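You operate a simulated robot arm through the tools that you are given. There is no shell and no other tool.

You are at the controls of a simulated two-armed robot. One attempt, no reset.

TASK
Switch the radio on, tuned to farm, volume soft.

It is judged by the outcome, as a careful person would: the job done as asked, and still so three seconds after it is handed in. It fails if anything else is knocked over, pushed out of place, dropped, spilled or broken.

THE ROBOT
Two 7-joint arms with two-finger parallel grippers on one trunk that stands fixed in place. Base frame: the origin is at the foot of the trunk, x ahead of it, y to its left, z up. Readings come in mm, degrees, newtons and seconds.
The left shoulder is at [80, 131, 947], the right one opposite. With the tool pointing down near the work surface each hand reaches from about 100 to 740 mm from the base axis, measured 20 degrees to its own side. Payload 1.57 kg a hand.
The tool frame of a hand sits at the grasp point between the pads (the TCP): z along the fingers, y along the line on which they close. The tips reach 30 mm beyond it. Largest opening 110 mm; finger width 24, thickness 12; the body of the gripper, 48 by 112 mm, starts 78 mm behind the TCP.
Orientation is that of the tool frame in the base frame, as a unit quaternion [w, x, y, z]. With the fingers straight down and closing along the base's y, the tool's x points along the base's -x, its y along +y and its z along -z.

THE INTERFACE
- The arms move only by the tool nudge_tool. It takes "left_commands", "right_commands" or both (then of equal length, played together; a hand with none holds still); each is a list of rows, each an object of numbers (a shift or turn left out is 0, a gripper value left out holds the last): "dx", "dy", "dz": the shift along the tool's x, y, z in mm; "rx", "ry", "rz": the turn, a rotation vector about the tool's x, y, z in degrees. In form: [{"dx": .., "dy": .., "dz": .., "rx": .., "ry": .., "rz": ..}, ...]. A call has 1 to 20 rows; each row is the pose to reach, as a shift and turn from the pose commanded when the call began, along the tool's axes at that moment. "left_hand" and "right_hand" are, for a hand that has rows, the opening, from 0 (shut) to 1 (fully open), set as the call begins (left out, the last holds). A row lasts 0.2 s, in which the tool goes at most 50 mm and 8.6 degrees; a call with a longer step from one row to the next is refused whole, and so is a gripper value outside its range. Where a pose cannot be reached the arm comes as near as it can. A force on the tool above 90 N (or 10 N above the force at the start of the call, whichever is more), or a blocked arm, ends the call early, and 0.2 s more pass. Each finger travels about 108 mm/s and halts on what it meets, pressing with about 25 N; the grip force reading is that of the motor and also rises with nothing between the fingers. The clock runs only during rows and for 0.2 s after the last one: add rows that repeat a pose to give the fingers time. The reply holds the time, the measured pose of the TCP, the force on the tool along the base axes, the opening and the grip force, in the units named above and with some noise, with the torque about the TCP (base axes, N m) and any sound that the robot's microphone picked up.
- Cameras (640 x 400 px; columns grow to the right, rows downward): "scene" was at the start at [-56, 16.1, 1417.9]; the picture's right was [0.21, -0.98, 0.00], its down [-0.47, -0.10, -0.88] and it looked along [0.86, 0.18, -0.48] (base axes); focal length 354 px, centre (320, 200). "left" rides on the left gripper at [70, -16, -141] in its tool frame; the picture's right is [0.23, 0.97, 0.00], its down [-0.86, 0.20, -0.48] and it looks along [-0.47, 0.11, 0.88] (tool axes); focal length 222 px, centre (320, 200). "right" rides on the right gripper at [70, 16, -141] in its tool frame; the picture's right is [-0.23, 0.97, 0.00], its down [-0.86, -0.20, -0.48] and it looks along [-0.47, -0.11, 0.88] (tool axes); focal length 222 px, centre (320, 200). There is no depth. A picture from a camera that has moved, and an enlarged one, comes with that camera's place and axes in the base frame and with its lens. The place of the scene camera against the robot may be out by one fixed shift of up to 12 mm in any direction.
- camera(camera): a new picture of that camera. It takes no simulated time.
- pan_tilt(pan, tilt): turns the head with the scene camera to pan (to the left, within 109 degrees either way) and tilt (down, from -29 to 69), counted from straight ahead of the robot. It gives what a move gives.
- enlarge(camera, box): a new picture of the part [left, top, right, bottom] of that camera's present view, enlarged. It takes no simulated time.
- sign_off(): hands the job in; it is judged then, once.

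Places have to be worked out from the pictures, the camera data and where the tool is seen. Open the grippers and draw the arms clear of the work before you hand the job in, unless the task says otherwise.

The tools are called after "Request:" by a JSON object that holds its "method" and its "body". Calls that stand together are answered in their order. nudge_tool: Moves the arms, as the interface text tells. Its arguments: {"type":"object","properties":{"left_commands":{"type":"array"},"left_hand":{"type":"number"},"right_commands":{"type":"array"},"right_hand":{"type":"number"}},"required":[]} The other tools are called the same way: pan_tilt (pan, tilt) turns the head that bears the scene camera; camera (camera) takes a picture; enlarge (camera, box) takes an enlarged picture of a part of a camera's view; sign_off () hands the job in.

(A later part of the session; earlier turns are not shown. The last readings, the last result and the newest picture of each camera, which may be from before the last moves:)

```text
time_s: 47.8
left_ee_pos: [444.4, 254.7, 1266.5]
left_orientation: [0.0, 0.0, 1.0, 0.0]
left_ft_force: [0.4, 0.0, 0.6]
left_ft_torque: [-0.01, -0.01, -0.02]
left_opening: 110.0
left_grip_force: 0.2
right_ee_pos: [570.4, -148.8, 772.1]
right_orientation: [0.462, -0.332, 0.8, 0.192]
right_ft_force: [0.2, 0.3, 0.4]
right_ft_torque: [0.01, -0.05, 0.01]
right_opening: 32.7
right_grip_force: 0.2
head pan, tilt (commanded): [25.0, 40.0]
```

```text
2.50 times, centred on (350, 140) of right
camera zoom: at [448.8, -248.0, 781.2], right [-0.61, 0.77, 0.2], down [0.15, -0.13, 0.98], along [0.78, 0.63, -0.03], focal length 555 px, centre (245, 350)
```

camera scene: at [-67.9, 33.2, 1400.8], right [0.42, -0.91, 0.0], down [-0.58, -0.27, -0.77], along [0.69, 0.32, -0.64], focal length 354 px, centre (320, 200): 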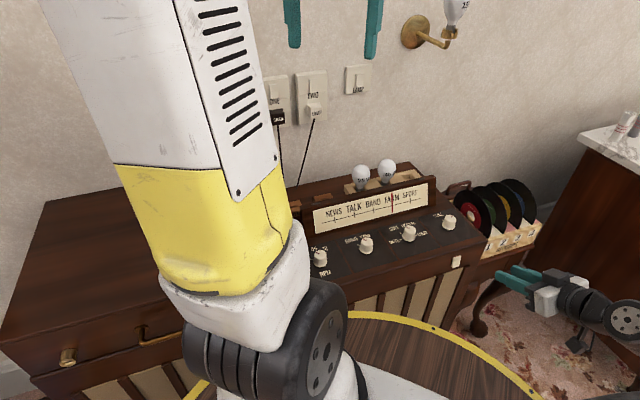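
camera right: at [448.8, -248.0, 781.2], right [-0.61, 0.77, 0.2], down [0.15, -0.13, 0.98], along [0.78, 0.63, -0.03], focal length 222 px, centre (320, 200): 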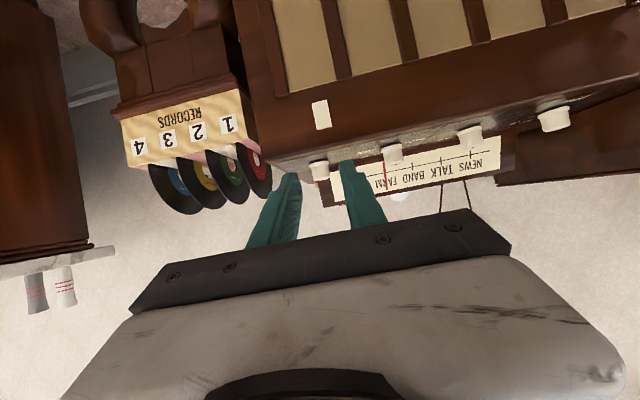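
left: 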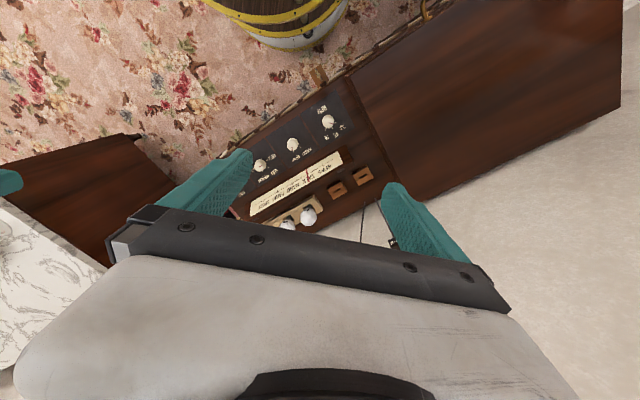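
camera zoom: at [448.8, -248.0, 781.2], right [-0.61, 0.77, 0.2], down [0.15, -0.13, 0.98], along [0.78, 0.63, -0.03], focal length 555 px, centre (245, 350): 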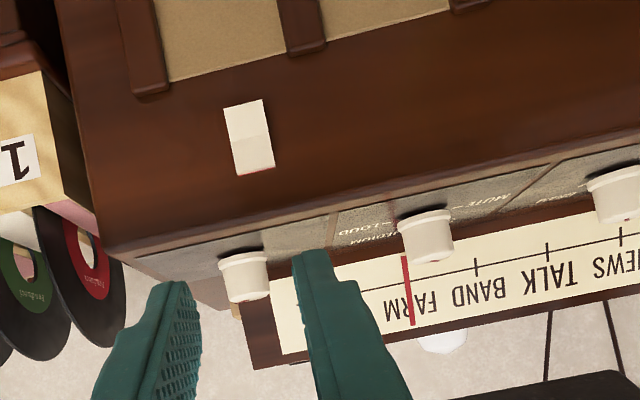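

The rocker's lower half sticks out and only a sliver of its red top strip shows, so I read it as OFF (top pressed in), the same pose as the wall switches. I'll close the right fingers and move them in front of its lower half, about 20 mm short of contact.

Request:
{"method": "nudge_tool", "body": {"right_commands": [{"dx": 7.3, "dy": 0.9, "dz": 19.2}, {"dx": 14.7, "dy": 1.8, "dz": 38.4}, {"dx": 22, "dy": 2.8, "dz": 57.6}, {"dx": 29.4, "dy": 3.7, "dz": 76.8}, {"dx": 36.7, "dy": 4.6, "dz": 96}, {"dx": 44, "dy": 5.6, "dz": 115.3}, {"dx": 51.4, "dy": 6.5, "dz": 134.5}, {"dx": 58.7, "dy": 7.4, "dz": 153.7}, {"dx": 58.7, "dy": 7.4, "dz": 153.7}], "right_hand": 0}}

Request:
{"method": "enlarge", "body": {"camera": "right", "box": [240, 100, 400, 228]}}

Request:
{"method": "enlarge", "body": {"camera": "scene", "box": [420, 230, 500, 290]}}

```text
time_s: 49.8
left_ee_pos: [443.7, 253.8, 1267.5]
left_orientation: [0.0, 0.0, 1.0, 0.0]
left_ft_force: [0.3, -0.5, 0.8]
left_ft_torque: [-0.03, -0.02, -0.03]
left_opening: 110.1
left_grip_force: 0.0
right_ee_pos: [640.8, -70.7, 647.1]
right_orientation: [0.462, -0.331, 0.8, 0.191]
right_ft_force: [-0.2, -0.6, 0.0]
right_ft_torque: [0.01, -0.01, -0.03]
right_opening: 0.0
right_grip_force: 21.0
head pan, tilt (commanded): [25.0, 40.0]
```

```text
3.12 times, centred on (320, 164) of right
camera zoom: at [519.1, -170.2, 655.1], right [-0.61, 0.77, 0.2], down [0.15, -0.13, 0.98], along [0.78, 0.63, -0.04], focal length 694 px, centre (320, 312)
```

zoom: 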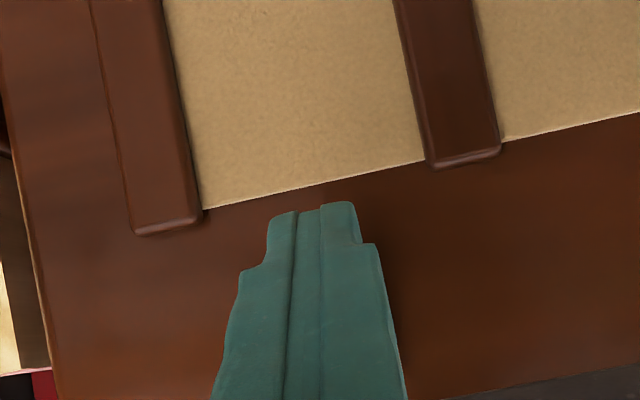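

```text
6.67 times, centred on (460, 260) of scene
camera zoom: at [-67.9, 33.2, 1400.8], right [0.42, -0.91, 0.0], down [-0.58, -0.27, -0.77], along [0.69, 0.32, -0.64], focal length 2362 px, centre (-613, -200)
```

zoom: 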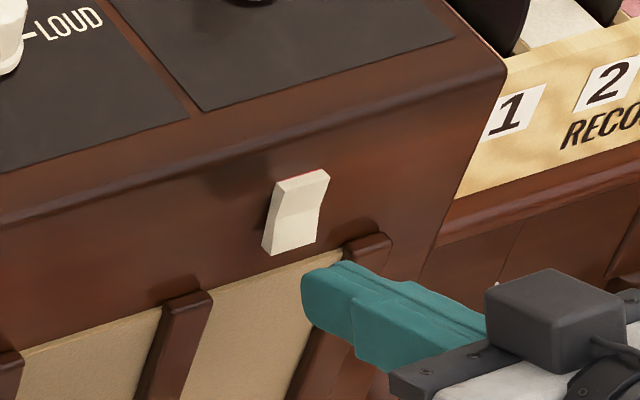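

In the scene view the tip edge lines up so that moving straight in ~20 mm meets the rocker's lower half. I'll advance 14 mm along the cabinet normal and check the force.

Request:
{"method": "nudge_tool", "body": {"right_commands": [{"dx": -2.5, "dz": 4.3}, {"dx": -5, "dz": 8.7}, {"dx": -7, "dz": 12.1}, {"dx": -7, "dz": 12.1}]}}

Request:
{"method": "enlarge", "body": {"camera": "scene", "box": [435, 240, 485, 280]}}

```text
time_s: 50.8
left_ee_pos: [444.1, 253.8, 1266.7]
left_orientation: [0.0, 0.0, 1.0, 0.0]
left_ft_force: [0.4, -0.8, 0.1]
left_ft_torque: [0.01, 0.03, -0.03]
left_opening: 110.0
left_grip_force: 0.0
right_ee_pos: [648.4, -61.2, 645.0]
right_orientation: [0.461, -0.332, 0.8, 0.191]
right_ft_force: [-0.8, -0.1, 0.4]
right_ft_torque: [0.0, 0.02, -0.02]
right_opening: 0.2
right_grip_force: 21.2
head pan, tilt (commanded): [25.0, 40.0]
```

```text
10.00 times, centred on (460, 260) of scene
camera zoom: at [-67.9, 33.2, 1400.8], right [0.42, -0.91, 0.0], down [-0.58, -0.27, -0.77], along [0.69, 0.32, -0.64], focal length 3544 px, centre (-1080, -400)
```

zoom: 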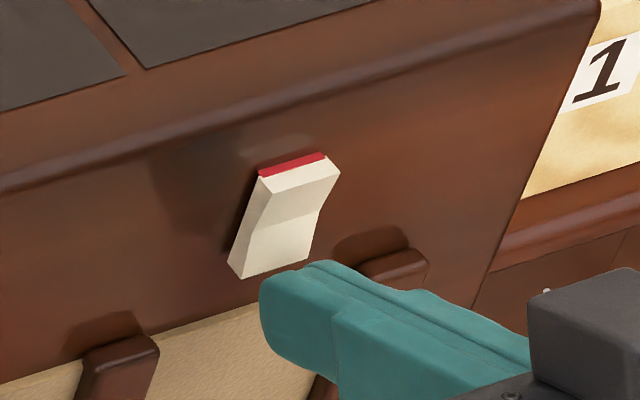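

The rocker has flipped: its bottom is now in and the red strip on top is clearly exposed, so it's ON. I'll back off and check it stays.

Request:
{"method": "nudge_tool", "body": {"right_commands": [{"dx": 7, "dz": -12.1}, {"dx": 20, "dz": -34.6}, {"dx": 30, "dz": -70}, {"dx": 30, "dz": -110}, {"dx": 30, "dz": -110}]}}

Request:
{"method": "enlarge", "body": {"camera": "scene", "box": [435, 240, 485, 280]}}

Request:
{"method": "enlarge", "body": {"camera": "scene", "box": [280, 150, 480, 275]}}

Request:
{"method": "camera", "body": {"camera": "right"}}

```text
time_s: 52.0
left_ee_pos: [445.0, 254.2, 1268.0]
left_orientation: [0.0, 0.0, 1.0, 0.0]
left_ft_force: [0.1, 0.5, -0.3]
left_ft_torque: [0.0, -0.01, 0.01]
left_opening: 110.3
left_grip_force: 0.1
right_ee_pos: [568.6, -139.7, 673.5]
right_orientation: [0.462, -0.331, 0.8, 0.191]
right_ft_force: [-0.3, -0.3, 0.2]
right_ft_torque: [-0.03, -0.02, -0.03]
right_opening: 0.2
right_grip_force: 21.3
head pan, tilt (commanded): [25.0, 40.0]
```

```text
10.00 times, centred on (460, 260) of scene
camera zoom: at [-67.9, 33.2, 1400.8], right [0.42, -0.91, 0.0], down [-0.58, -0.27, -0.77], along [0.69, 0.32, -0.64], focal length 3544 px, centre (-1080, -400)
```

zoom: 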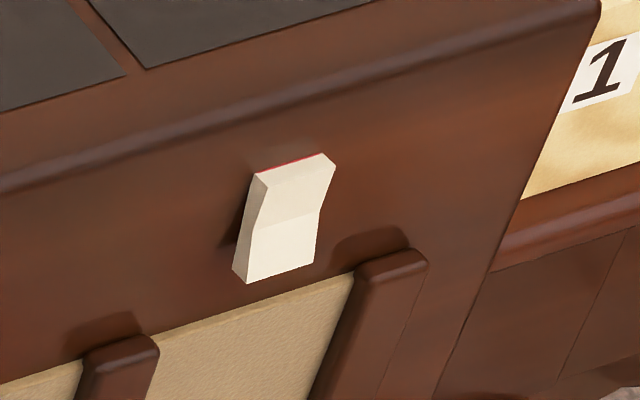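

```text
3.20 times, centred on (380, 212) of scene
camera zoom: at [-67.9, 33.2, 1400.8], right [0.42, -0.91, 0.0], down [-0.58, -0.27, -0.77], along [0.69, 0.32, -0.64], focal length 1134 px, centre (128, 160)
```

zoom: 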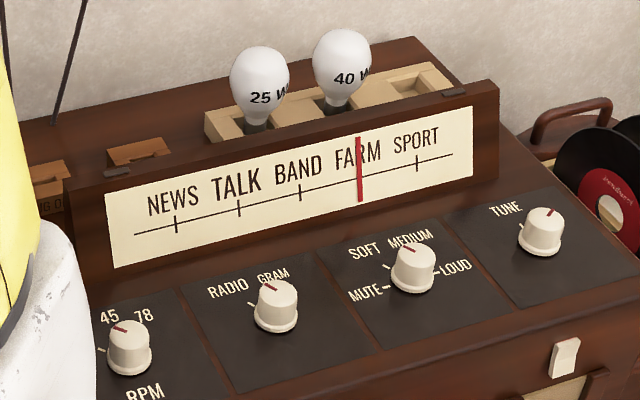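

```text
taken
camera right: at [447.2, -239.5, 682.5], right [-0.61, 0.77, 0.2], down [0.15, -0.13, 0.98], along [0.78, 0.63, -0.04], focal length 222 px, centre (320, 200)
```

right: 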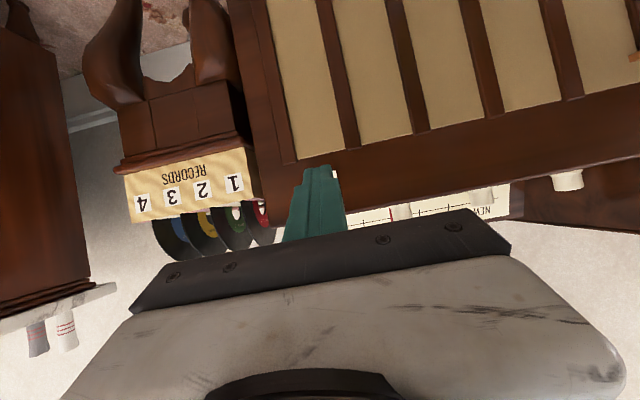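

It sprang back: the press wasn't deep enough to latch. I'll return along the same path and push about 6 mm deeper.

Request:
{"method": "nudge_tool", "body": {"right_commands": [{"dx": 0, "dz": 40}, {"dx": -10, "dz": 75.4}, {"dx": -23, "dz": 97.9}, {"dx": -30, "dz": 110}, {"dx": -31, "dz": 111.7}, {"dx": -32, "dz": 113.5}, {"dx": -33, "dz": 115.2}, {"dx": -33, "dz": 115.2}]}}

Request:
{"method": "enlarge", "body": {"camera": "scene", "box": [435, 240, 485, 280]}}

```text
time_s: 53.8
left_ee_pos: [445.0, 252.9, 1267.1]
left_orientation: [0.0, 0.0, 1.0, 0.0]
left_ft_force: [-0.9, 0.4, 0.1]
left_ft_torque: [0.0, -0.06, 0.01]
left_opening: 109.7
left_grip_force: 0.1
right_ee_pos: [652.7, -59.0, 642.5]
right_orientation: [0.46, -0.331, 0.801, 0.191]
right_ft_force: [-27.6, -23.3, 3.4]
right_ft_torque: [-0.07, 0.01, 0.14]
right_opening: 0.0
right_grip_force: 21.4
head pan, tilt (commanded): [25.0, 40.0]
```

```text
10.00 times, centred on (460, 260) of scene
camera zoom: at [-68.9, 32.5, 1400.7], right [0.42, -0.91, 0.0], down [-0.58, -0.27, -0.77], along [0.69, 0.32, -0.64], focal length 3544 px, centre (-1080, -400)
```

zoom: 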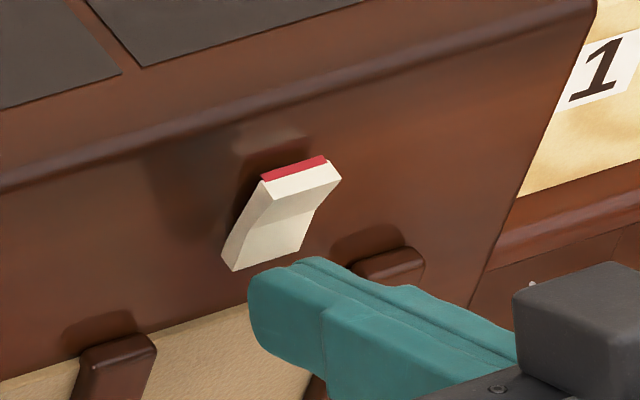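

Now 36 N of resistance and the rocker is rotated further, showing the full red strip. I'll back off and see if it latched.

Request:
{"method": "nudge_tool", "body": {"right_commands": [{"dx": 2, "dz": -3.5}, {"dx": 10, "dz": -17.3}, {"dx": 23, "dz": -39.8}, {"dx": 33, "dz": -75.2}, {"dx": 33, "dz": -115.2}, {"dx": 33, "dz": -115.2}]}}

Request:
{"method": "enlarge", "body": {"camera": "scene", "box": [435, 240, 485, 280]}}

Request:
{"method": "enlarge", "body": {"camera": "scene", "box": [280, 150, 480, 275]}}

```text
time_s: 55.1
left_ee_pos: [443.8, 253.7, 1265.7]
left_orientation: [0.001, 0.001, 1.0, 0.001]
left_ft_force: [-0.3, 0.2, 0.4]
left_ft_torque: [0.02, 0.01, 0.01]
left_opening: 110.1
left_grip_force: 0.0
right_ee_pos: [570.4, -140.5, 675.0]
right_orientation: [0.462, -0.331, 0.8, 0.191]
right_ft_force: [0.1, 0.1, -1.0]
right_ft_torque: [0.0, 0.01, 0.0]
right_opening: 0.0
right_grip_force: 21.4
head pan, tilt (commanded): [25.0, 40.0]
```

```text
10.00 times, centred on (460, 260) of scene
camera zoom: at [-67.9, 33.2, 1400.8], right [0.42, -0.91, 0.0], down [-0.58, -0.27, -0.77], along [0.69, 0.32, -0.64], focal length 3544 px, centre (-1080, -400)
```

zoom: 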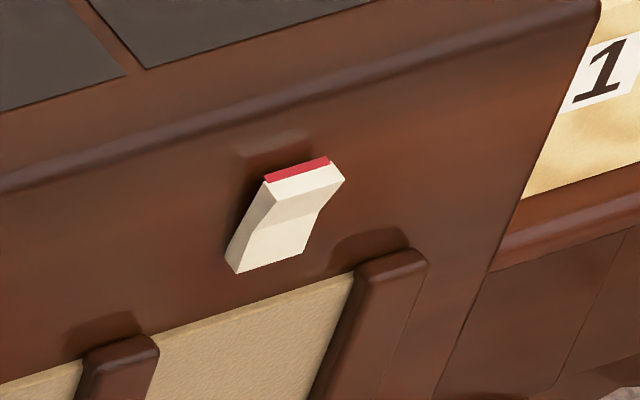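

```text
3.20 times, centred on (380, 212) of scene
camera zoom: at [-67.9, 33.2, 1400.8], right [0.42, -0.91, 0.0], down [-0.58, -0.27, -0.77], along [0.69, 0.32, -0.64], focal length 1134 px, centre (128, 160)
```

zoom: 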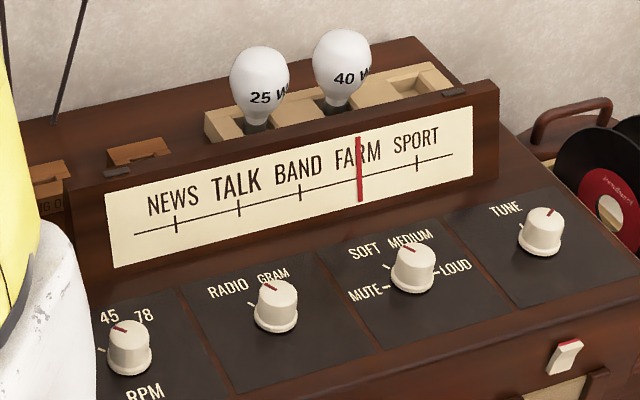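

The rocker latched ON with the red strip showing, but the set is still silent, so wall socket ONE (GRAM plug) must be off; its rocker is in the same OFF pose. I estimate ONE's rocker at about (707, 528, 1024), and I'll bring the left hand over toward it.

Request:
{"method": "nudge_tool", "body": {"left_commands": [{"dx": -21, "dy": 23, "dz": 14, "rz": -5.6}, {"dx": -43, "dy": 46, "dz": 29, "rz": -11.2}, {"dx": -64, "dy": 68, "dz": 43, "rz": -16.9}, {"dx": -85, "dy": 91, "dz": 58, "rz": -22.5}, {"dx": -107, "dy": 114, "dz": 72, "rz": -28.1}, {"dx": -128, "dy": 137, "dz": 87, "rz": -33.7}, {"dx": -150, "dy": 159, "dz": 101, "rz": -39.4}, {"dx": -171, "dy": 182, "dz": 116, "rz": -45}, {"dx": -171, "dy": 182, "dz": 116, "rz": -45}], "left_hand": 0.3}}

Request:
{"method": "camera", "body": {"camera": "left"}}

Request:
{"method": "camera", "body": {"camera": "scene"}}

```text
time_s: 57.1
left_ee_pos: [613.9, 437.0, 1148.2]
left_orientation: [0.0, -0.384, 0.923, 0.0]
left_ft_force: [-0.8, -0.2, -0.3]
left_ft_torque: [0.01, -0.01, -0.01]
left_opening: 33.0
left_grip_force: 0.1
right_ee_pos: [570.2, -140.1, 674.7]
right_orientation: [0.461, -0.332, 0.8, 0.191]
right_ft_force: [-0.6, 0.1, 0.9]
right_ft_torque: [-0.03, 0.0, 0.02]
right_opening: 0.1
right_grip_force: 21.5
head pan, tilt (commanded): [25.0, 40.0]
```

```text
taken
camera left: at [575.7, 375.3, 1292.3], right [-0.85, 0.53, 0.0], down [0.46, 0.75, 0.48], along [0.25, 0.41, -0.88], focal length 222 px, centre (320, 200)
```

left: 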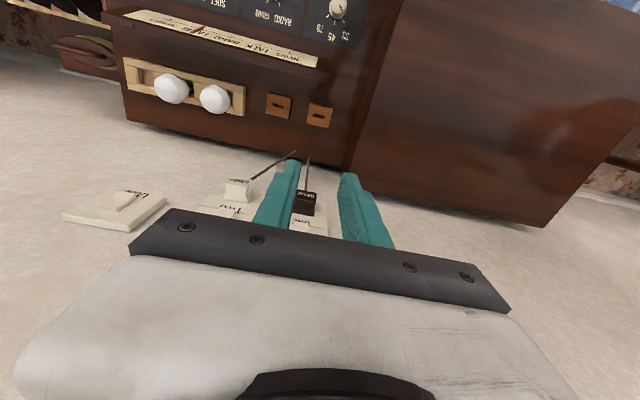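

```text
taken
camera scene: at [-67.9, 33.2, 1400.8], right [0.42, -0.91, 0.0], down [-0.58, -0.27, -0.77], along [0.69, 0.32, -0.64], focal length 354 px, centre (320, 200)
```

scene: 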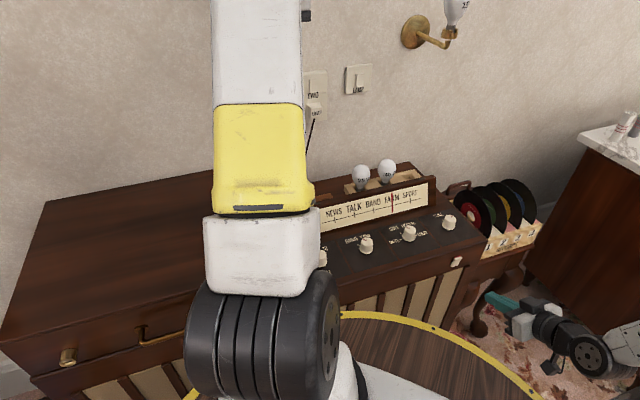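

The left hand is now above socket ONE; the black GRAM plug shows between the fingers. I'll enlarge to locate the switch.

Request:
{"method": "enlarge", "body": {"camera": "left", "box": [200, 140, 400, 260]}}

```text
3.20 times, centred on (300, 200) of left
camera zoom: at [575.7, 375.3, 1292.3], right [-0.85, 0.53, 0.0], down [0.46, 0.75, 0.48], along [0.25, 0.41, -0.88], focal length 711 px, centre (384, 200)
```

zoom: 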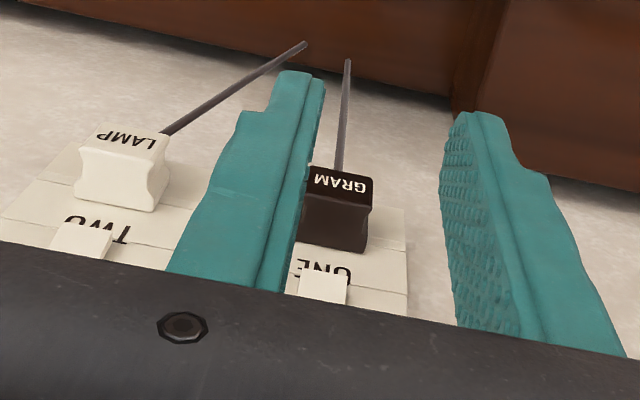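

ONE's rocker bottom edge sits at about (706, 529, 1001), 38 mm above the GRAM plug. I'll tilt the left hand to face the wall, still about 150 mm short.

Request:
{"method": "nudge_tool", "body": {"left_commands": [{"dz": 5, "ry": -7.5}, {"dz": 12, "ry": -15}, {"dz": 20, "ry": -22.5}, {"dz": 28, "ry": -30}, {"dz": 35, "ry": -37.5}, {"dz": 40, "ry": -45}, {"dz": 45, "ry": -52.5}, {"dz": 49, "ry": -60}, {"dz": 49, "ry": -60}]}}

Request:
{"method": "camera", "body": {"camera": "left"}}

Request:
{"method": "camera", "body": {"camera": "scene"}}

```text
time_s: 59.1
left_ee_pos: [613.9, 436.1, 1101.4]
left_orientation: [0.462, -0.332, 0.8, 0.191]
left_ft_force: [0.1, -0.5, -0.1]
left_ft_torque: [0.01, 0.03, 0.01]
left_opening: 33.2
left_grip_force: 0.1
right_ee_pos: [570.1, -141.1, 673.9]
right_orientation: [0.462, -0.332, 0.8, 0.191]
right_ft_force: [1.0, -0.3, -0.5]
right_ft_torque: [-0.01, -0.01, 0.0]
right_opening: 0.0
right_grip_force: 21.6
head pan, tilt (commanded): [25.0, 40.0]
```

```text
taken
camera left: at [514.6, 312.7, 1114.0], right [-0.77, 0.61, -0.2], down [-0.13, 0.15, 0.98], along [0.63, 0.78, -0.04], focal length 222 px, centre (320, 200)
```

left: 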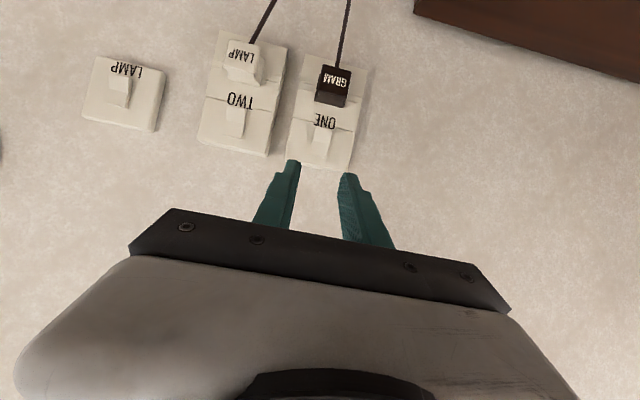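

```text
taken
camera scene: at [-67.8, 32.9, 1400.8], right [0.42, -0.91, 0.0], down [-0.58, -0.27, -0.77], along [0.69, 0.32, -0.64], focal length 354 px, centre (320, 200)
```

scene: 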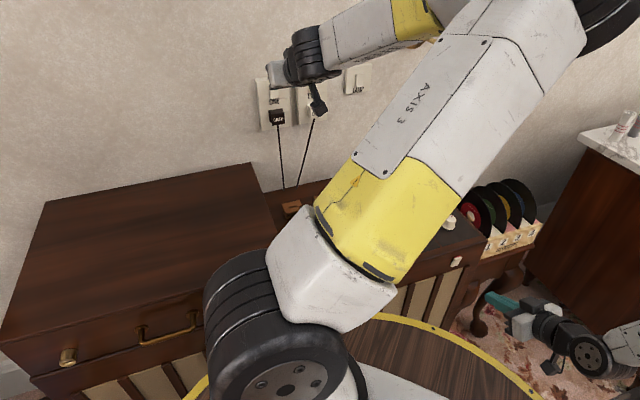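

The left camera sees all three wall switches now (upside-down). I'll zoom in on ONE.

Request:
{"method": "enlarge", "body": {"camera": "left", "box": [270, 50, 390, 180]}}

Request:
{"method": "enlarge", "body": {"camera": "left", "box": [300, 108, 350, 152]}}

Request:
{"method": "enlarge", "body": {"camera": "scene", "box": [250, 50, 340, 130]}}

```text
3.08 times, centred on (330, 115) of left
camera zoom: at [514.6, 312.7, 1114.0], right [-0.77, 0.61, -0.2], down [-0.13, 0.15, 0.98], along [0.63, 0.78, -0.04], focal length 684 px, centre (289, 462)
```

zoom: 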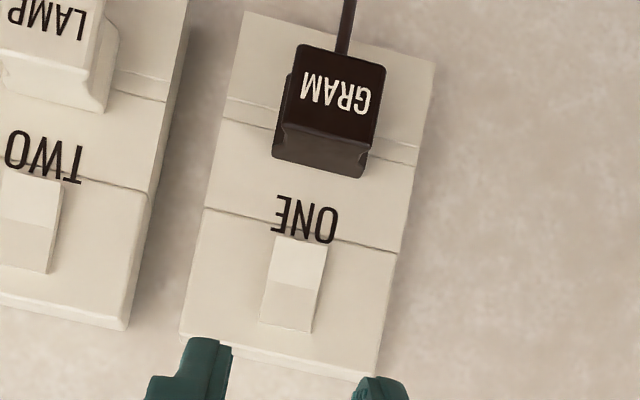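

```text
9.09 times, centred on (325, 130) of left
camera zoom: at [514.6, 312.7, 1114.0], right [-0.77, 0.61, -0.2], down [-0.13, 0.15, 0.98], along [0.63, 0.78, -0.04], focal length 2019 px, centre (274, 836)
```

zoom: 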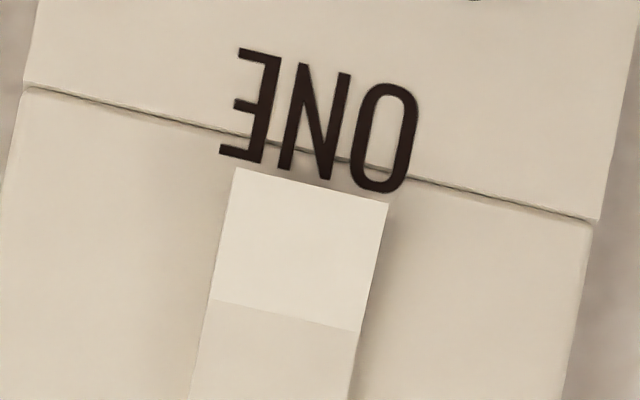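

```text
5.00 times, centred on (295, 90) of scene
camera zoom: at [-67.8, 32.9, 1400.8], right [0.42, -0.91, 0.0], down [-0.58, -0.27, -0.77], along [0.69, 0.32, -0.64], focal length 1772 px, centre (445, 750)
```

zoom: 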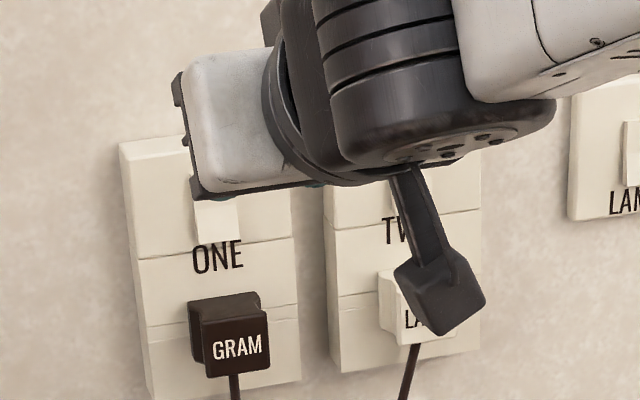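

The left-camera triangulation puts ONE's rocker centre at about (702.5, 526.5, 1029) with its lower half out (off), GRAM plug well below. I'll close the left fingers and come to ~20 mm in front of the lower half.

Request:
{"method": "nudge_tool", "body": {"left_commands": [{"dx": 5, "dy": 0.2, "dz": 15}, {"dx": 10, "dy": 0.4, "dz": 30}, {"dx": 15, "dy": 0.5, "dz": 46}, {"dx": 20, "dy": 0.7, "dz": 61}, {"dx": 25, "dy": 0.8, "dz": 76}, {"dx": 30, "dy": 1, "dz": 91}, {"dx": 33.8, "dy": 1.1, "dz": 103.4}, {"dx": 33.8, "dy": 1.1, "dz": 103.4}], "left_hand": 0}}

Request:
{"method": "camera", "body": {"camera": "left"}}

Request:
{"method": "enlarge", "body": {"camera": "left", "box": [240, 60, 420, 220]}}

Request:
{"method": "enlarge", "body": {"camera": "scene", "box": [250, 50, 340, 130]}}

```text
time_s: 61.0
left_ee_pos: [666.9, 489.2, 1021.6]
left_orientation: [0.462, -0.331, 0.8, 0.191]
left_ft_force: [0.0, -0.1, 0.5]
left_ft_torque: [0.0, -0.01, 0.01]
left_opening: 0.0
left_grip_force: 20.9
right_ee_pos: [572.3, -139.7, 674.2]
right_orientation: [0.462, -0.331, 0.8, 0.191]
right_ft_force: [0.6, -0.7, -0.3]
right_ft_torque: [-0.02, 0.01, 0.02]
right_opening: 0.1
right_grip_force: 21.4
head pan, tilt (commanded): [25.0, 40.0]
```

```text
taken
camera left: at [565.7, 365.1, 1033.2], right [-0.77, 0.61, -0.2], down [-0.13, 0.15, 0.98], along [0.63, 0.78, -0.04], focal length 222 px, centre (320, 200)
```

left: 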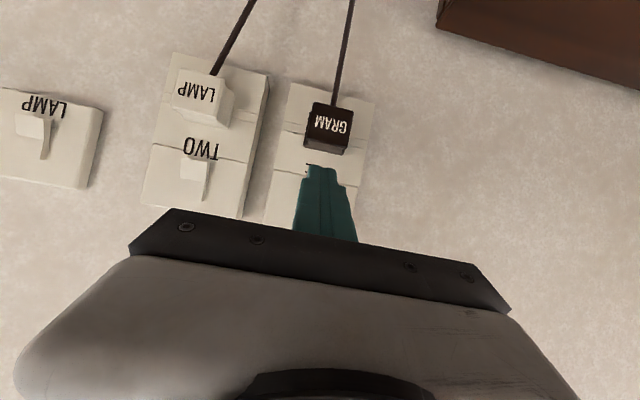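

```text
2.50 times, centred on (330, 140) of left
camera zoom: at [565.7, 365.1, 1033.2], right [-0.77, 0.61, -0.2], down [-0.13, 0.15, 0.98], along [0.63, 0.78, -0.04], focal length 555 px, centre (295, 350)
```

zoom: 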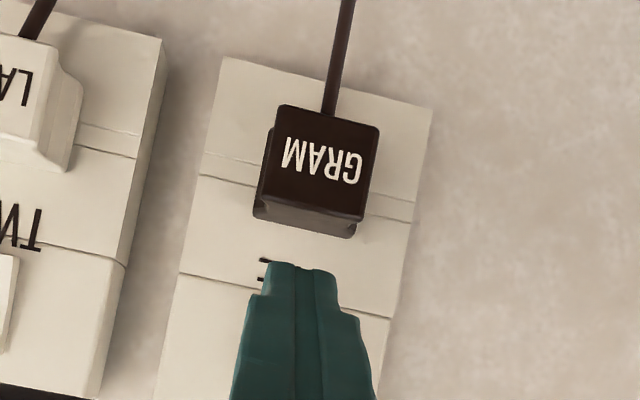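

```text
5.00 times, centred on (295, 90) of scene
camera zoom: at [-67.9, 33.2, 1400.8], right [0.42, -0.91, 0.0], down [-0.58, -0.27, -0.77], along [0.69, 0.32, -0.64], focal length 1772 px, centre (445, 750)
```

zoom: 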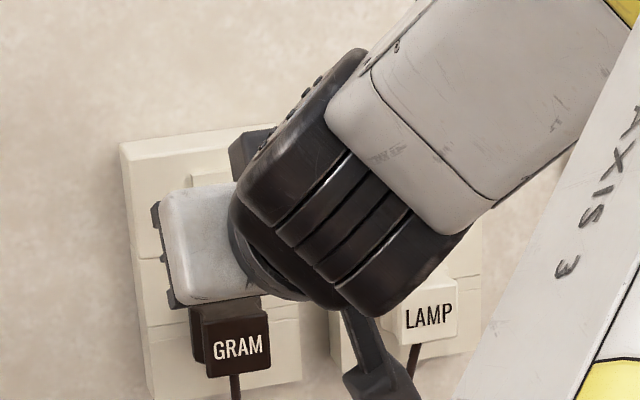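

Lateral alignment is within ~1 mm and the contact edge sits on the lower half of ONE's rocker, clear of the plug. I'll advance 17 mm along the wall normal and read the force.

Request:
{"method": "nudge_tool", "body": {"left_commands": [{"dx": -2.5, "dz": 4.3}, {"dx": -5, "dz": 8.7}, {"dx": -6.5, "dz": 11.3}, {"dx": -7.5, "dz": 13}, {"dx": -8.5, "dz": 14.7}, {"dx": -8.5, "dz": 14.7}]}}

Request:
{"method": "enlarge", "body": {"camera": "left", "box": [240, 60, 420, 220]}}

```text
time_s: 62.4
left_ee_pos: [678.6, 501.3, 1020.9]
left_orientation: [0.462, -0.331, 0.8, 0.192]
left_ft_force: [0.0, 0.1, -0.5]
left_ft_torque: [-0.02, 0.01, -0.01]
left_opening: 0.1
left_grip_force: 21.6
right_ee_pos: [571.3, -139.9, 674.3]
right_orientation: [0.463, -0.331, 0.8, 0.192]
right_ft_force: [0.5, 0.4, 0.5]
right_ft_torque: [-0.03, -0.01, 0.0]
right_opening: 0.1
right_grip_force: 20.7
head pan, tilt (commanded): [25.0, 40.0]
```

```text
2.50 times, centred on (330, 140) of left
camera zoom: at [577.9, 376.8, 1033.1], right [-0.77, 0.61, -0.2], down [-0.13, 0.15, 0.98], along [0.63, 0.78, -0.04], focal length 555 px, centre (295, 350)
```

zoom: 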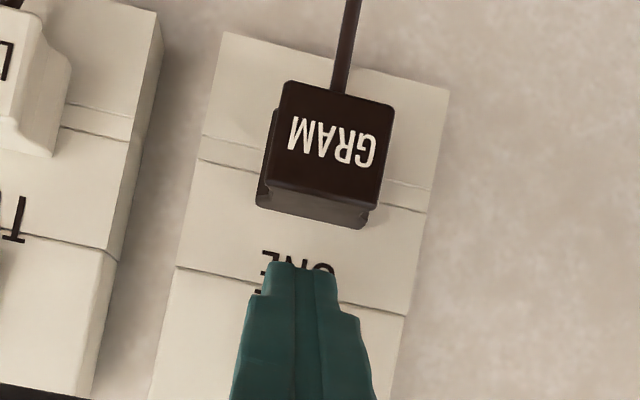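

No contact yet. I'll advance another 5 mm in small steps.

Request:
{"method": "nudge_tool", "body": {"left_commands": [{"dx": -1, "dz": 1.7}, {"dx": -2, "dz": 3.5}, {"dx": -2.5, "dz": 4.3}, {"dx": -2.5, "dz": 4.3}]}}

Request:
{"method": "enlarge", "body": {"camera": "left", "box": [240, 60, 420, 220]}}

```text
time_s: 63.4
left_ee_pos: [680.4, 503.4, 1020.7]
left_orientation: [0.462, -0.332, 0.8, 0.192]
left_ft_force: [-11.2, -8.9, 1.5]
left_ft_torque: [0.0, 0.07, 0.06]
left_opening: 0.0
left_grip_force: 21.6
right_ee_pos: [571.4, -139.8, 674.5]
right_orientation: [0.462, -0.332, 0.8, 0.192]
right_ft_force: [0.0, 0.2, 0.2]
right_ft_torque: [0.0, -0.01, 0.0]
right_opening: 0.0
right_grip_force: 21.0
head pan, tilt (commanded): [25.0, 40.0]
```

```text
2.50 times, centred on (330, 140) of left
camera zoom: at [580.6, 379.6, 1033.3], right [-0.77, 0.61, -0.2], down [-0.13, 0.15, 0.98], along [0.63, 0.78, -0.04], focal length 555 px, centre (295, 350)
```

zoom: 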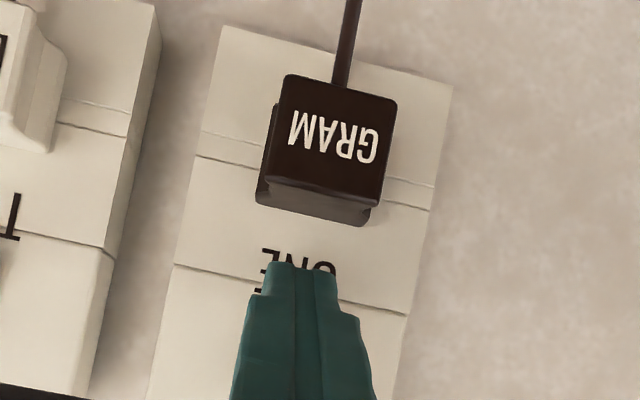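

Contact now, about 14 N. I'll press a further 4 mm, as for the front rocker.

Request:
{"method": "nudge_tool", "body": {"left_commands": [{"dx": -0.8, "dz": 1.3}, {"dx": -1.5, "dz": 2.6}, {"dx": -2, "dz": 3.5}, {"dx": -2, "dz": 3.5}]}}

Request:
{"method": "enlarge", "body": {"camera": "left", "box": [240, 60, 420, 220]}}

Request:
{"method": "camera", "body": {"camera": "scene"}}

```text
time_s: 64.3
left_ee_pos: [680.3, 503.5, 1020.4]
left_orientation: [0.461, -0.331, 0.801, 0.191]
left_ft_force: [-46.1, -42.5, 10.3]
left_ft_torque: [-0.02, -0.02, 0.08]
left_opening: 0.0
left_grip_force: 21.7
right_ee_pos: [569.0, -141.1, 675.7]
right_orientation: [0.463, -0.331, 0.799, 0.193]
right_ft_force: [-0.7, -0.8, 1.3]
right_ft_torque: [0.0, 0.03, -0.01]
right_opening: 0.0
right_grip_force: 21.4
head pan, tilt (commanded): [25.0, 40.0]
```

```text
2.50 times, centred on (330, 140) of left
camera zoom: at [580.9, 379.7, 1033.1], right [-0.77, 0.61, -0.2], down [-0.13, 0.15, 0.98], along [0.63, 0.78, -0.04], focal length 555 px, centre (295, 350)
```

zoom: 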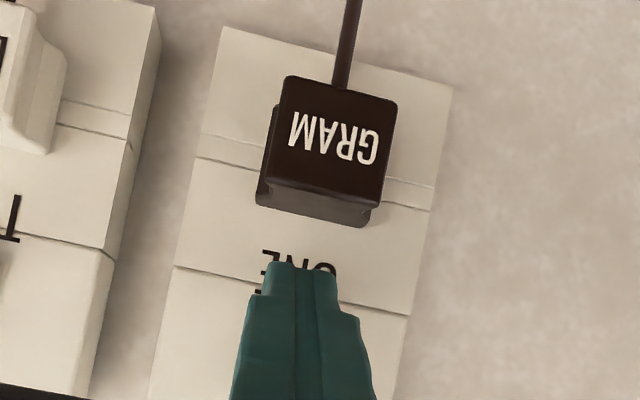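

```text
taken
camera scene: at [-70.5, 30.8, 1400.7], right [0.42, -0.91, 0.0], down [-0.58, -0.27, -0.77], along [0.7, 0.32, -0.64], focal length 354 px, centre (320, 200)
```

scene: 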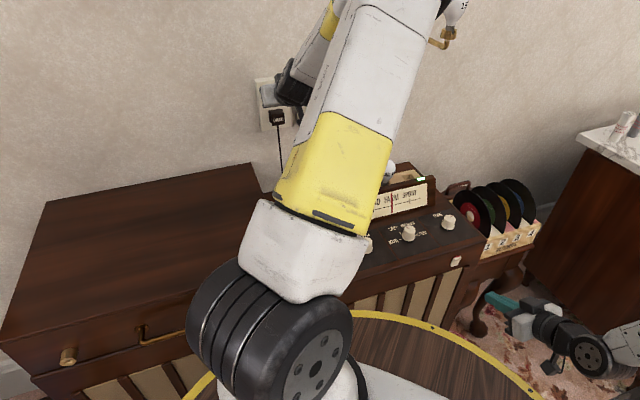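

63 N with no further travel means it's fully pressed, and a green light has appeared on top of the dial box. I'll back the left hand off and check.

Request:
{"method": "nudge_tool", "body": {"left_commands": [{"dx": 3, "dz": -5.2}, {"dx": 7, "dz": -12}, {"dx": 13, "dz": -22.5}, {"dx": 8, "dz": -50}, {"dx": 0, "dz": -80}, {"dx": -10, "dz": -115}, {"dx": -10, "dz": -115}]}}

Request:
{"method": "enlarge", "body": {"camera": "left", "box": [270, 50, 390, 180]}}

Request:
{"method": "camera", "body": {"camera": "scene"}}

Request:
{"method": "enlarge", "body": {"camera": "scene", "box": [370, 160, 480, 275]}}

```text
time_s: 66.0
left_ee_pos: [615.2, 439.0, 1088.6]
left_orientation: [0.462, -0.331, 0.8, 0.192]
left_ft_force: [0.6, 0.9, 0.2]
left_ft_torque: [0.02, -0.01, 0.03]
left_opening: 0.0
left_grip_force: 21.0
right_ee_pos: [570.6, -139.7, 673.8]
right_orientation: [0.462, -0.331, 0.8, 0.191]
right_ft_force: [-0.3, -0.1, -0.4]
right_ft_torque: [-0.01, 0.03, 0.04]
right_opening: 0.0
right_grip_force: 21.5
head pan, tilt (commanded): [25.0, 40.0]
```

```text
3.08 times, centred on (330, 115) of left
camera zoom: at [514.6, 315.3, 1100.8], right [-0.77, 0.61, -0.2], down [-0.13, 0.15, 0.98], along [0.63, 0.78, -0.04], focal length 684 px, centre (289, 462)
```

zoom: 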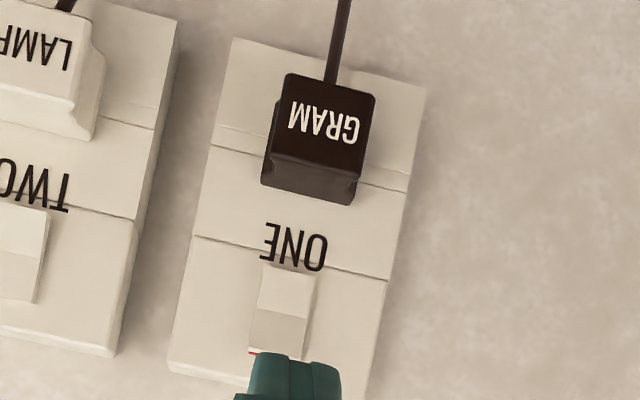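

```text
taken
camera scene: at [-67.8, 33.2, 1400.8], right [0.42, -0.91, 0.0], down [-0.58, -0.27, -0.77], along [0.69, 0.32, -0.64], focal length 354 px, centre (320, 200)
```

scene: 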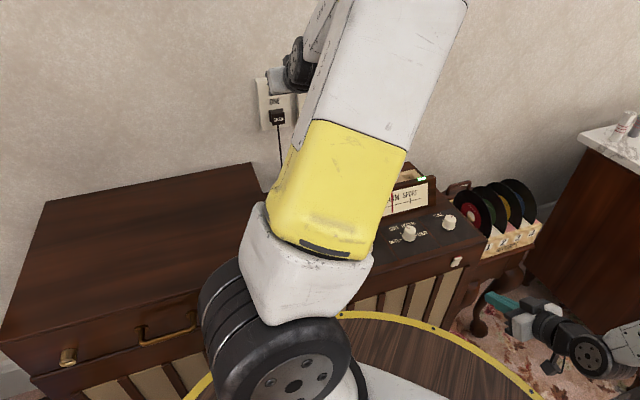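

```text
3.48 times, centred on (425, 218) of scene
camera zoom: at [-67.8, 33.2, 1400.8], right [0.42, -0.91, 0.0], down [-0.58, -0.27, -0.77], along [0.69, 0.32, -0.64], focal length 1233 px, centre (-45, 139)
```

zoom: 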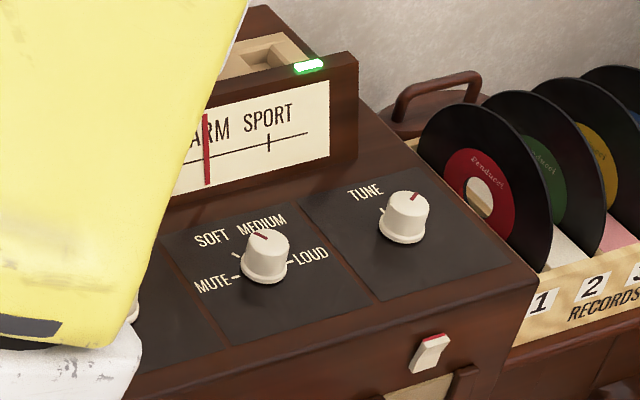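

ONE's rocker latched with its red strip showing, and a green light is on at the radio's dial box. I'll untilt the left hand and retreat toward its start pose to clear the view.

Request:
{"method": "nudge_tool", "body": {"left_commands": [{"dx": -7, "dz": -4, "ry": 7.5}, {"dx": -13, "dz": -8, "ry": 15}, {"dx": -20, "dz": -11, "ry": 22.5}, {"dx": -26, "dz": -15, "ry": 30}, {"dx": -33, "dz": -19, "ry": 37.5}, {"dx": -39, "dz": -23, "ry": 45}, {"dx": -46, "dz": -26, "ry": 52.5}, {"dx": -52, "dz": -30, "ry": 60}, {"dx": -52, "dz": -30, "ry": 60}]}}

Request:
{"method": "camera", "body": {"camera": "scene"}}

```text
time_s: 68.0
left_ee_pos: [617.2, 440.5, 1147.6]
left_orientation: [-0.001, -0.382, 0.924, -0.001]
left_ft_force: [-0.2, -0.7, 0.4]
left_ft_torque: [-0.03, 0.03, 0.02]
left_opening: 0.0
left_grip_force: 21.3
right_ee_pos: [570.4, -140.0, 674.9]
right_orientation: [0.462, -0.331, 0.8, 0.191]
right_ft_force: [0.1, -0.1, -0.3]
right_ft_torque: [-0.03, 0.03, -0.01]
right_opening: 0.0
right_grip_force: 21.3
head pan, tilt (commanded): [25.0, 40.0]
```

```text
taken
camera scene: at [-67.9, 33.2, 1400.8], right [0.42, -0.91, 0.0], down [-0.58, -0.27, -0.77], along [0.69, 0.32, -0.64], focal length 354 px, centre (320, 200)
```

scene: 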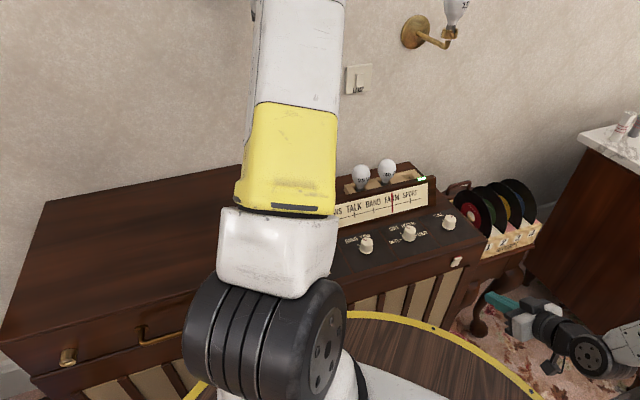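

Now I'll bring both hands back together: left to its start pose, right untilted and up away from the cabinet, both opened.

Request:
{"method": "nudge_tool", "body": {"left_commands": [{"dx": 28, "dy": -1, "dz": -13, "rz": 5}, {"dx": 56, "dy": -2, "dz": -26, "rz": 10}, {"dx": 85, "dy": -3, "dz": -40, "rz": 15}, {"dx": 113, "dy": -4, "dz": -53, "rz": 20}, {"dx": 141, "dy": -5, "dz": -66, "rz": 25}, {"dx": 169, "dy": -6, "dz": -79, "rz": 30}, {"dx": 198, "dy": -7, "dz": -93, "rz": 35}, {"dx": 226, "dy": -8, "dz": -106, "rz": 40}, {"dx": 254, "dy": -9.5, "dz": -119, "rz": 45}, {"dx": 254, "dy": -9.5, "dz": -119, "rz": 45}], "right_commands": [{"dx": -10, "dy": -1.5, "dz": -11.3, "ry": 6.6}, {"dx": -20, "dy": -3, "dz": -22.6, "ry": 13.3}, {"dx": -30.5, "dy": -4.6, "dz": -34, "ry": 20}, {"dx": -40.6, "dy": -6.2, "dz": -45, "ry": 26.6}, {"dx": -50.8, "dy": -7.8, "dz": -56.5, "ry": 33.3}, {"dx": -61, "dy": -9.3, "dz": -68, "ry": 40}, {"dx": -71, "dy": -10.9, "dz": -79, "ry": 46.6}, {"dx": -81, "dy": -12.4, "dz": -90.5, "ry": 53.3}, {"dx": -91.5, "dy": -14, "dz": -101.8, "ry": 60}, {"dx": -91.5, "dy": -14, "dz": -101.8, "ry": 60}], "left_hand": 1, "right_hand": 1}}

Request:
{"method": "pan_tilt", "body": {"pan": 11.9, "tilt": 28.9}}

Request:
{"method": "camera", "body": {"camera": "scene"}}

Request:
{"method": "enlarge", "body": {"camera": "scene", "box": [220, 230, 420, 360]}}

Request:
{"method": "enlarge", "body": {"camera": "scene", "box": [150, 130, 300, 230]}}

```text
time_s: 70.2
left_ee_pos: [445.5, 252.1, 1267.4]
left_orientation: [0.0, 0.002, 1.0, 0.0]
left_ft_force: [-0.4, -0.9, 0.3]
left_ft_torque: [0.01, 0.03, 0.03]
left_opening: 109.9
left_grip_force: 0.1
right_ee_pos: [550.8, -178.0, 804.2]
right_orientation: [0.0, -0.383, 0.924, 0.0]
right_ft_force: [-0.7, -0.2, 0.4]
right_ft_torque: [-0.01, 0.01, 0.0]
right_opening: 109.8
right_grip_force: 0.1
head pan, tilt (commanded): [25.0, 40.0]
```

```text
time_s: 70.9
left_ee_pos: [445.2, 253.7, 1267.4]
left_orientation: [0.0, -0.001, 1.0, 0.0]
left_ft_force: [0.0, -0.1, -0.2]
left_ft_torque: [0.01, 0.01, 0.01]
left_opening: 109.9
left_grip_force: 0.1
right_ee_pos: [550.7, -178.0, 803.6]
right_orientation: [-0.001, -0.382, 0.924, 0.0]
right_ft_force: [0.4, 0.4, -0.1]
right_ft_torque: [0.01, 0.01, -0.01]
right_opening: 110.2
right_grip_force: 0.1
head pan, tilt (commanded): [11.9, 28.9]
```

```text
taken
camera scene: at [-56.0, 16.1, 1417.8], right [0.21, -0.98, 0.0], down [-0.47, -0.1, -0.88], along [0.86, 0.18, -0.48], focal length 354 px, centre (320, 200)
```

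scene: 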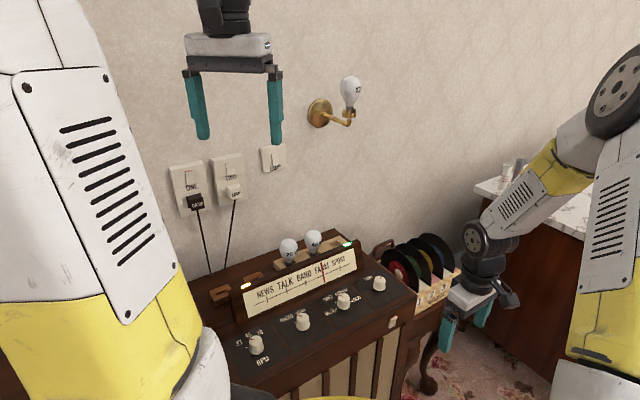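

```text
3.08 times, centred on (320, 295) of scene
camera zoom: at [-56.0, 16.1, 1417.8], right [0.21, -0.98, 0.0], down [-0.47, -0.1, -0.88], along [0.86, 0.18, -0.48], focal length 1090 px, centre (320, -92)
```

zoom: 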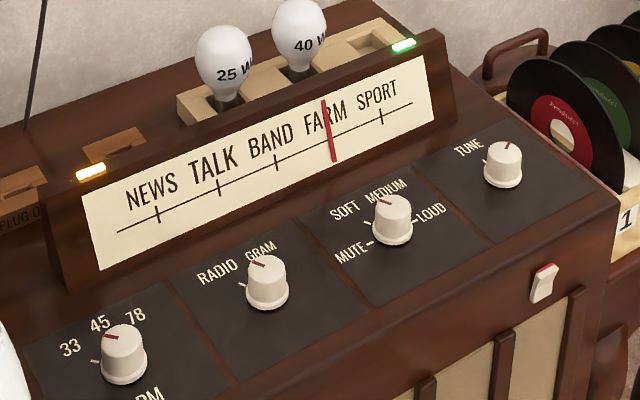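

```text
4.00 times, centred on (225, 180) of scene
camera zoom: at [-56.0, 16.1, 1417.8], right [0.21, -0.98, 0.0], down [-0.47, -0.1, -0.88], along [0.86, 0.18, -0.48], focal length 1418 px, centre (700, 280)
```

zoom: 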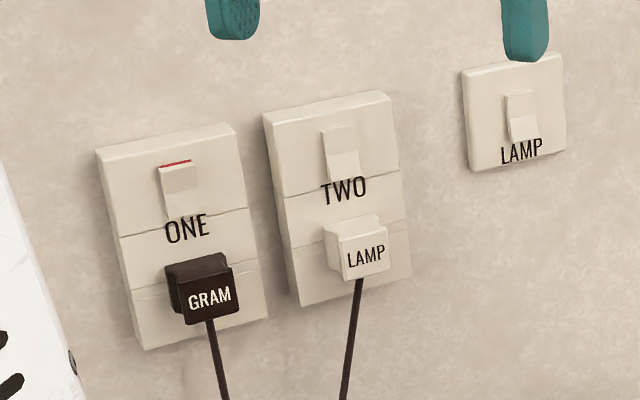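

Everything shows on: an amber and a green light on the dial box, needle on FARM, volume at SOFT, selector at RADIO, both rockers showing red. I'll lift the right hand back up near its start pose and do a final check, including for sound.

Request:
{"method": "nudge_tool", "body": {"right_commands": [{"dz": -40, "rz": 4.5}, {"dz": -80, "rz": 9}, {"dz": -120, "rz": 13.5}, {"dz": -160, "rz": 18}, {"dz": -200, "rz": 22.5}, {"dz": -240, "rz": 27}, {"dz": -280, "rz": 31.5}, {"dz": -320, "rz": 36}, {"dz": -360, "rz": 40.5}, {"dz": -400, "rz": 45}, {"dz": -400, "rz": 45}, {"dz": -400, "rz": 45}, {"dz": -400, "rz": 45}, {"dz": -400, "rz": 45}]}}

Request:
{"method": "camera", "body": {"camera": "scene"}}

Request:
{"method": "enlarge", "body": {"camera": "scene", "box": [220, 230, 420, 360]}}

Request:
{"method": "enlarge", "body": {"camera": "scene", "box": [290, 250, 370, 305]}}

```text
time_s: 73.9
left_ee_pos: [445.9, 253.0, 1266.6]
left_orientation: [0.0, 0.001, 1.0, 0.0]
left_ft_force: [0.0, 0.6, 0.4]
left_ft_torque: [-0.04, 0.01, -0.01]
left_opening: 109.9
left_grip_force: 0.0
right_ee_pos: [548.6, -176.7, 1204.1]
right_orientation: [0.0, 0.0, 1.0, 0.0]
right_ft_force: [0.1, -0.1, 0.3]
right_ft_torque: [-0.01, 0.0, -0.01]
right_opening: 109.9
right_grip_force: 0.0
head pan, tilt (commanded): [11.9, 28.9]
```

```text
taken
camera scene: at [-56.0, 16.1, 1417.8], right [0.21, -0.98, 0.0], down [-0.47, -0.1, -0.88], along [0.86, 0.18, -0.48], focal length 354 px, centre (320, 200)
```

scene: 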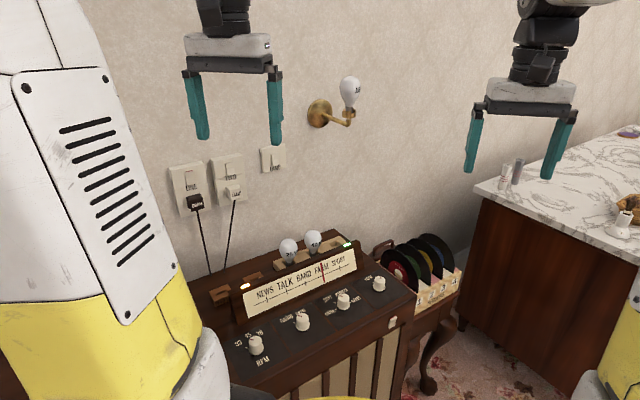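

```text
3.08 times, centred on (320, 295) of scene
camera zoom: at [-56.0, 16.1, 1417.8], right [0.21, -0.98, 0.0], down [-0.47, -0.1, -0.88], along [0.86, 0.18, -0.48], focal length 1090 px, centre (320, -92)
```

zoom: 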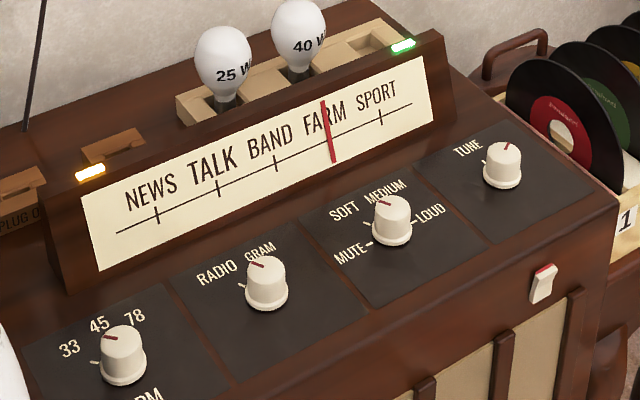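

```text
7.27 times, centred on (330, 278) of scene
camera zoom: at [-56.0, 16.1, 1417.8], right [0.21, -0.98, 0.0], down [-0.47, -0.1, -0.88], along [0.86, 0.18, -0.48], focal length 2577 px, centre (247, -364)
```

zoom: 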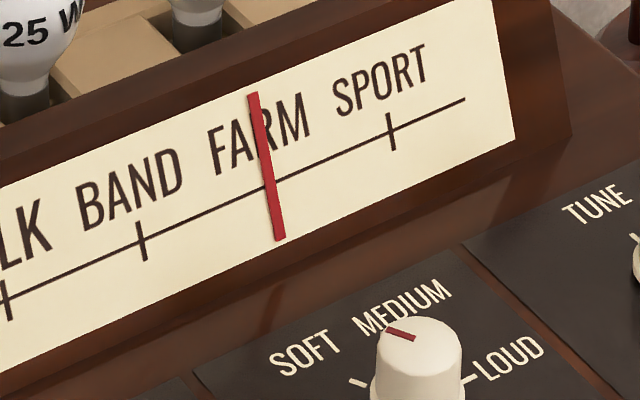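

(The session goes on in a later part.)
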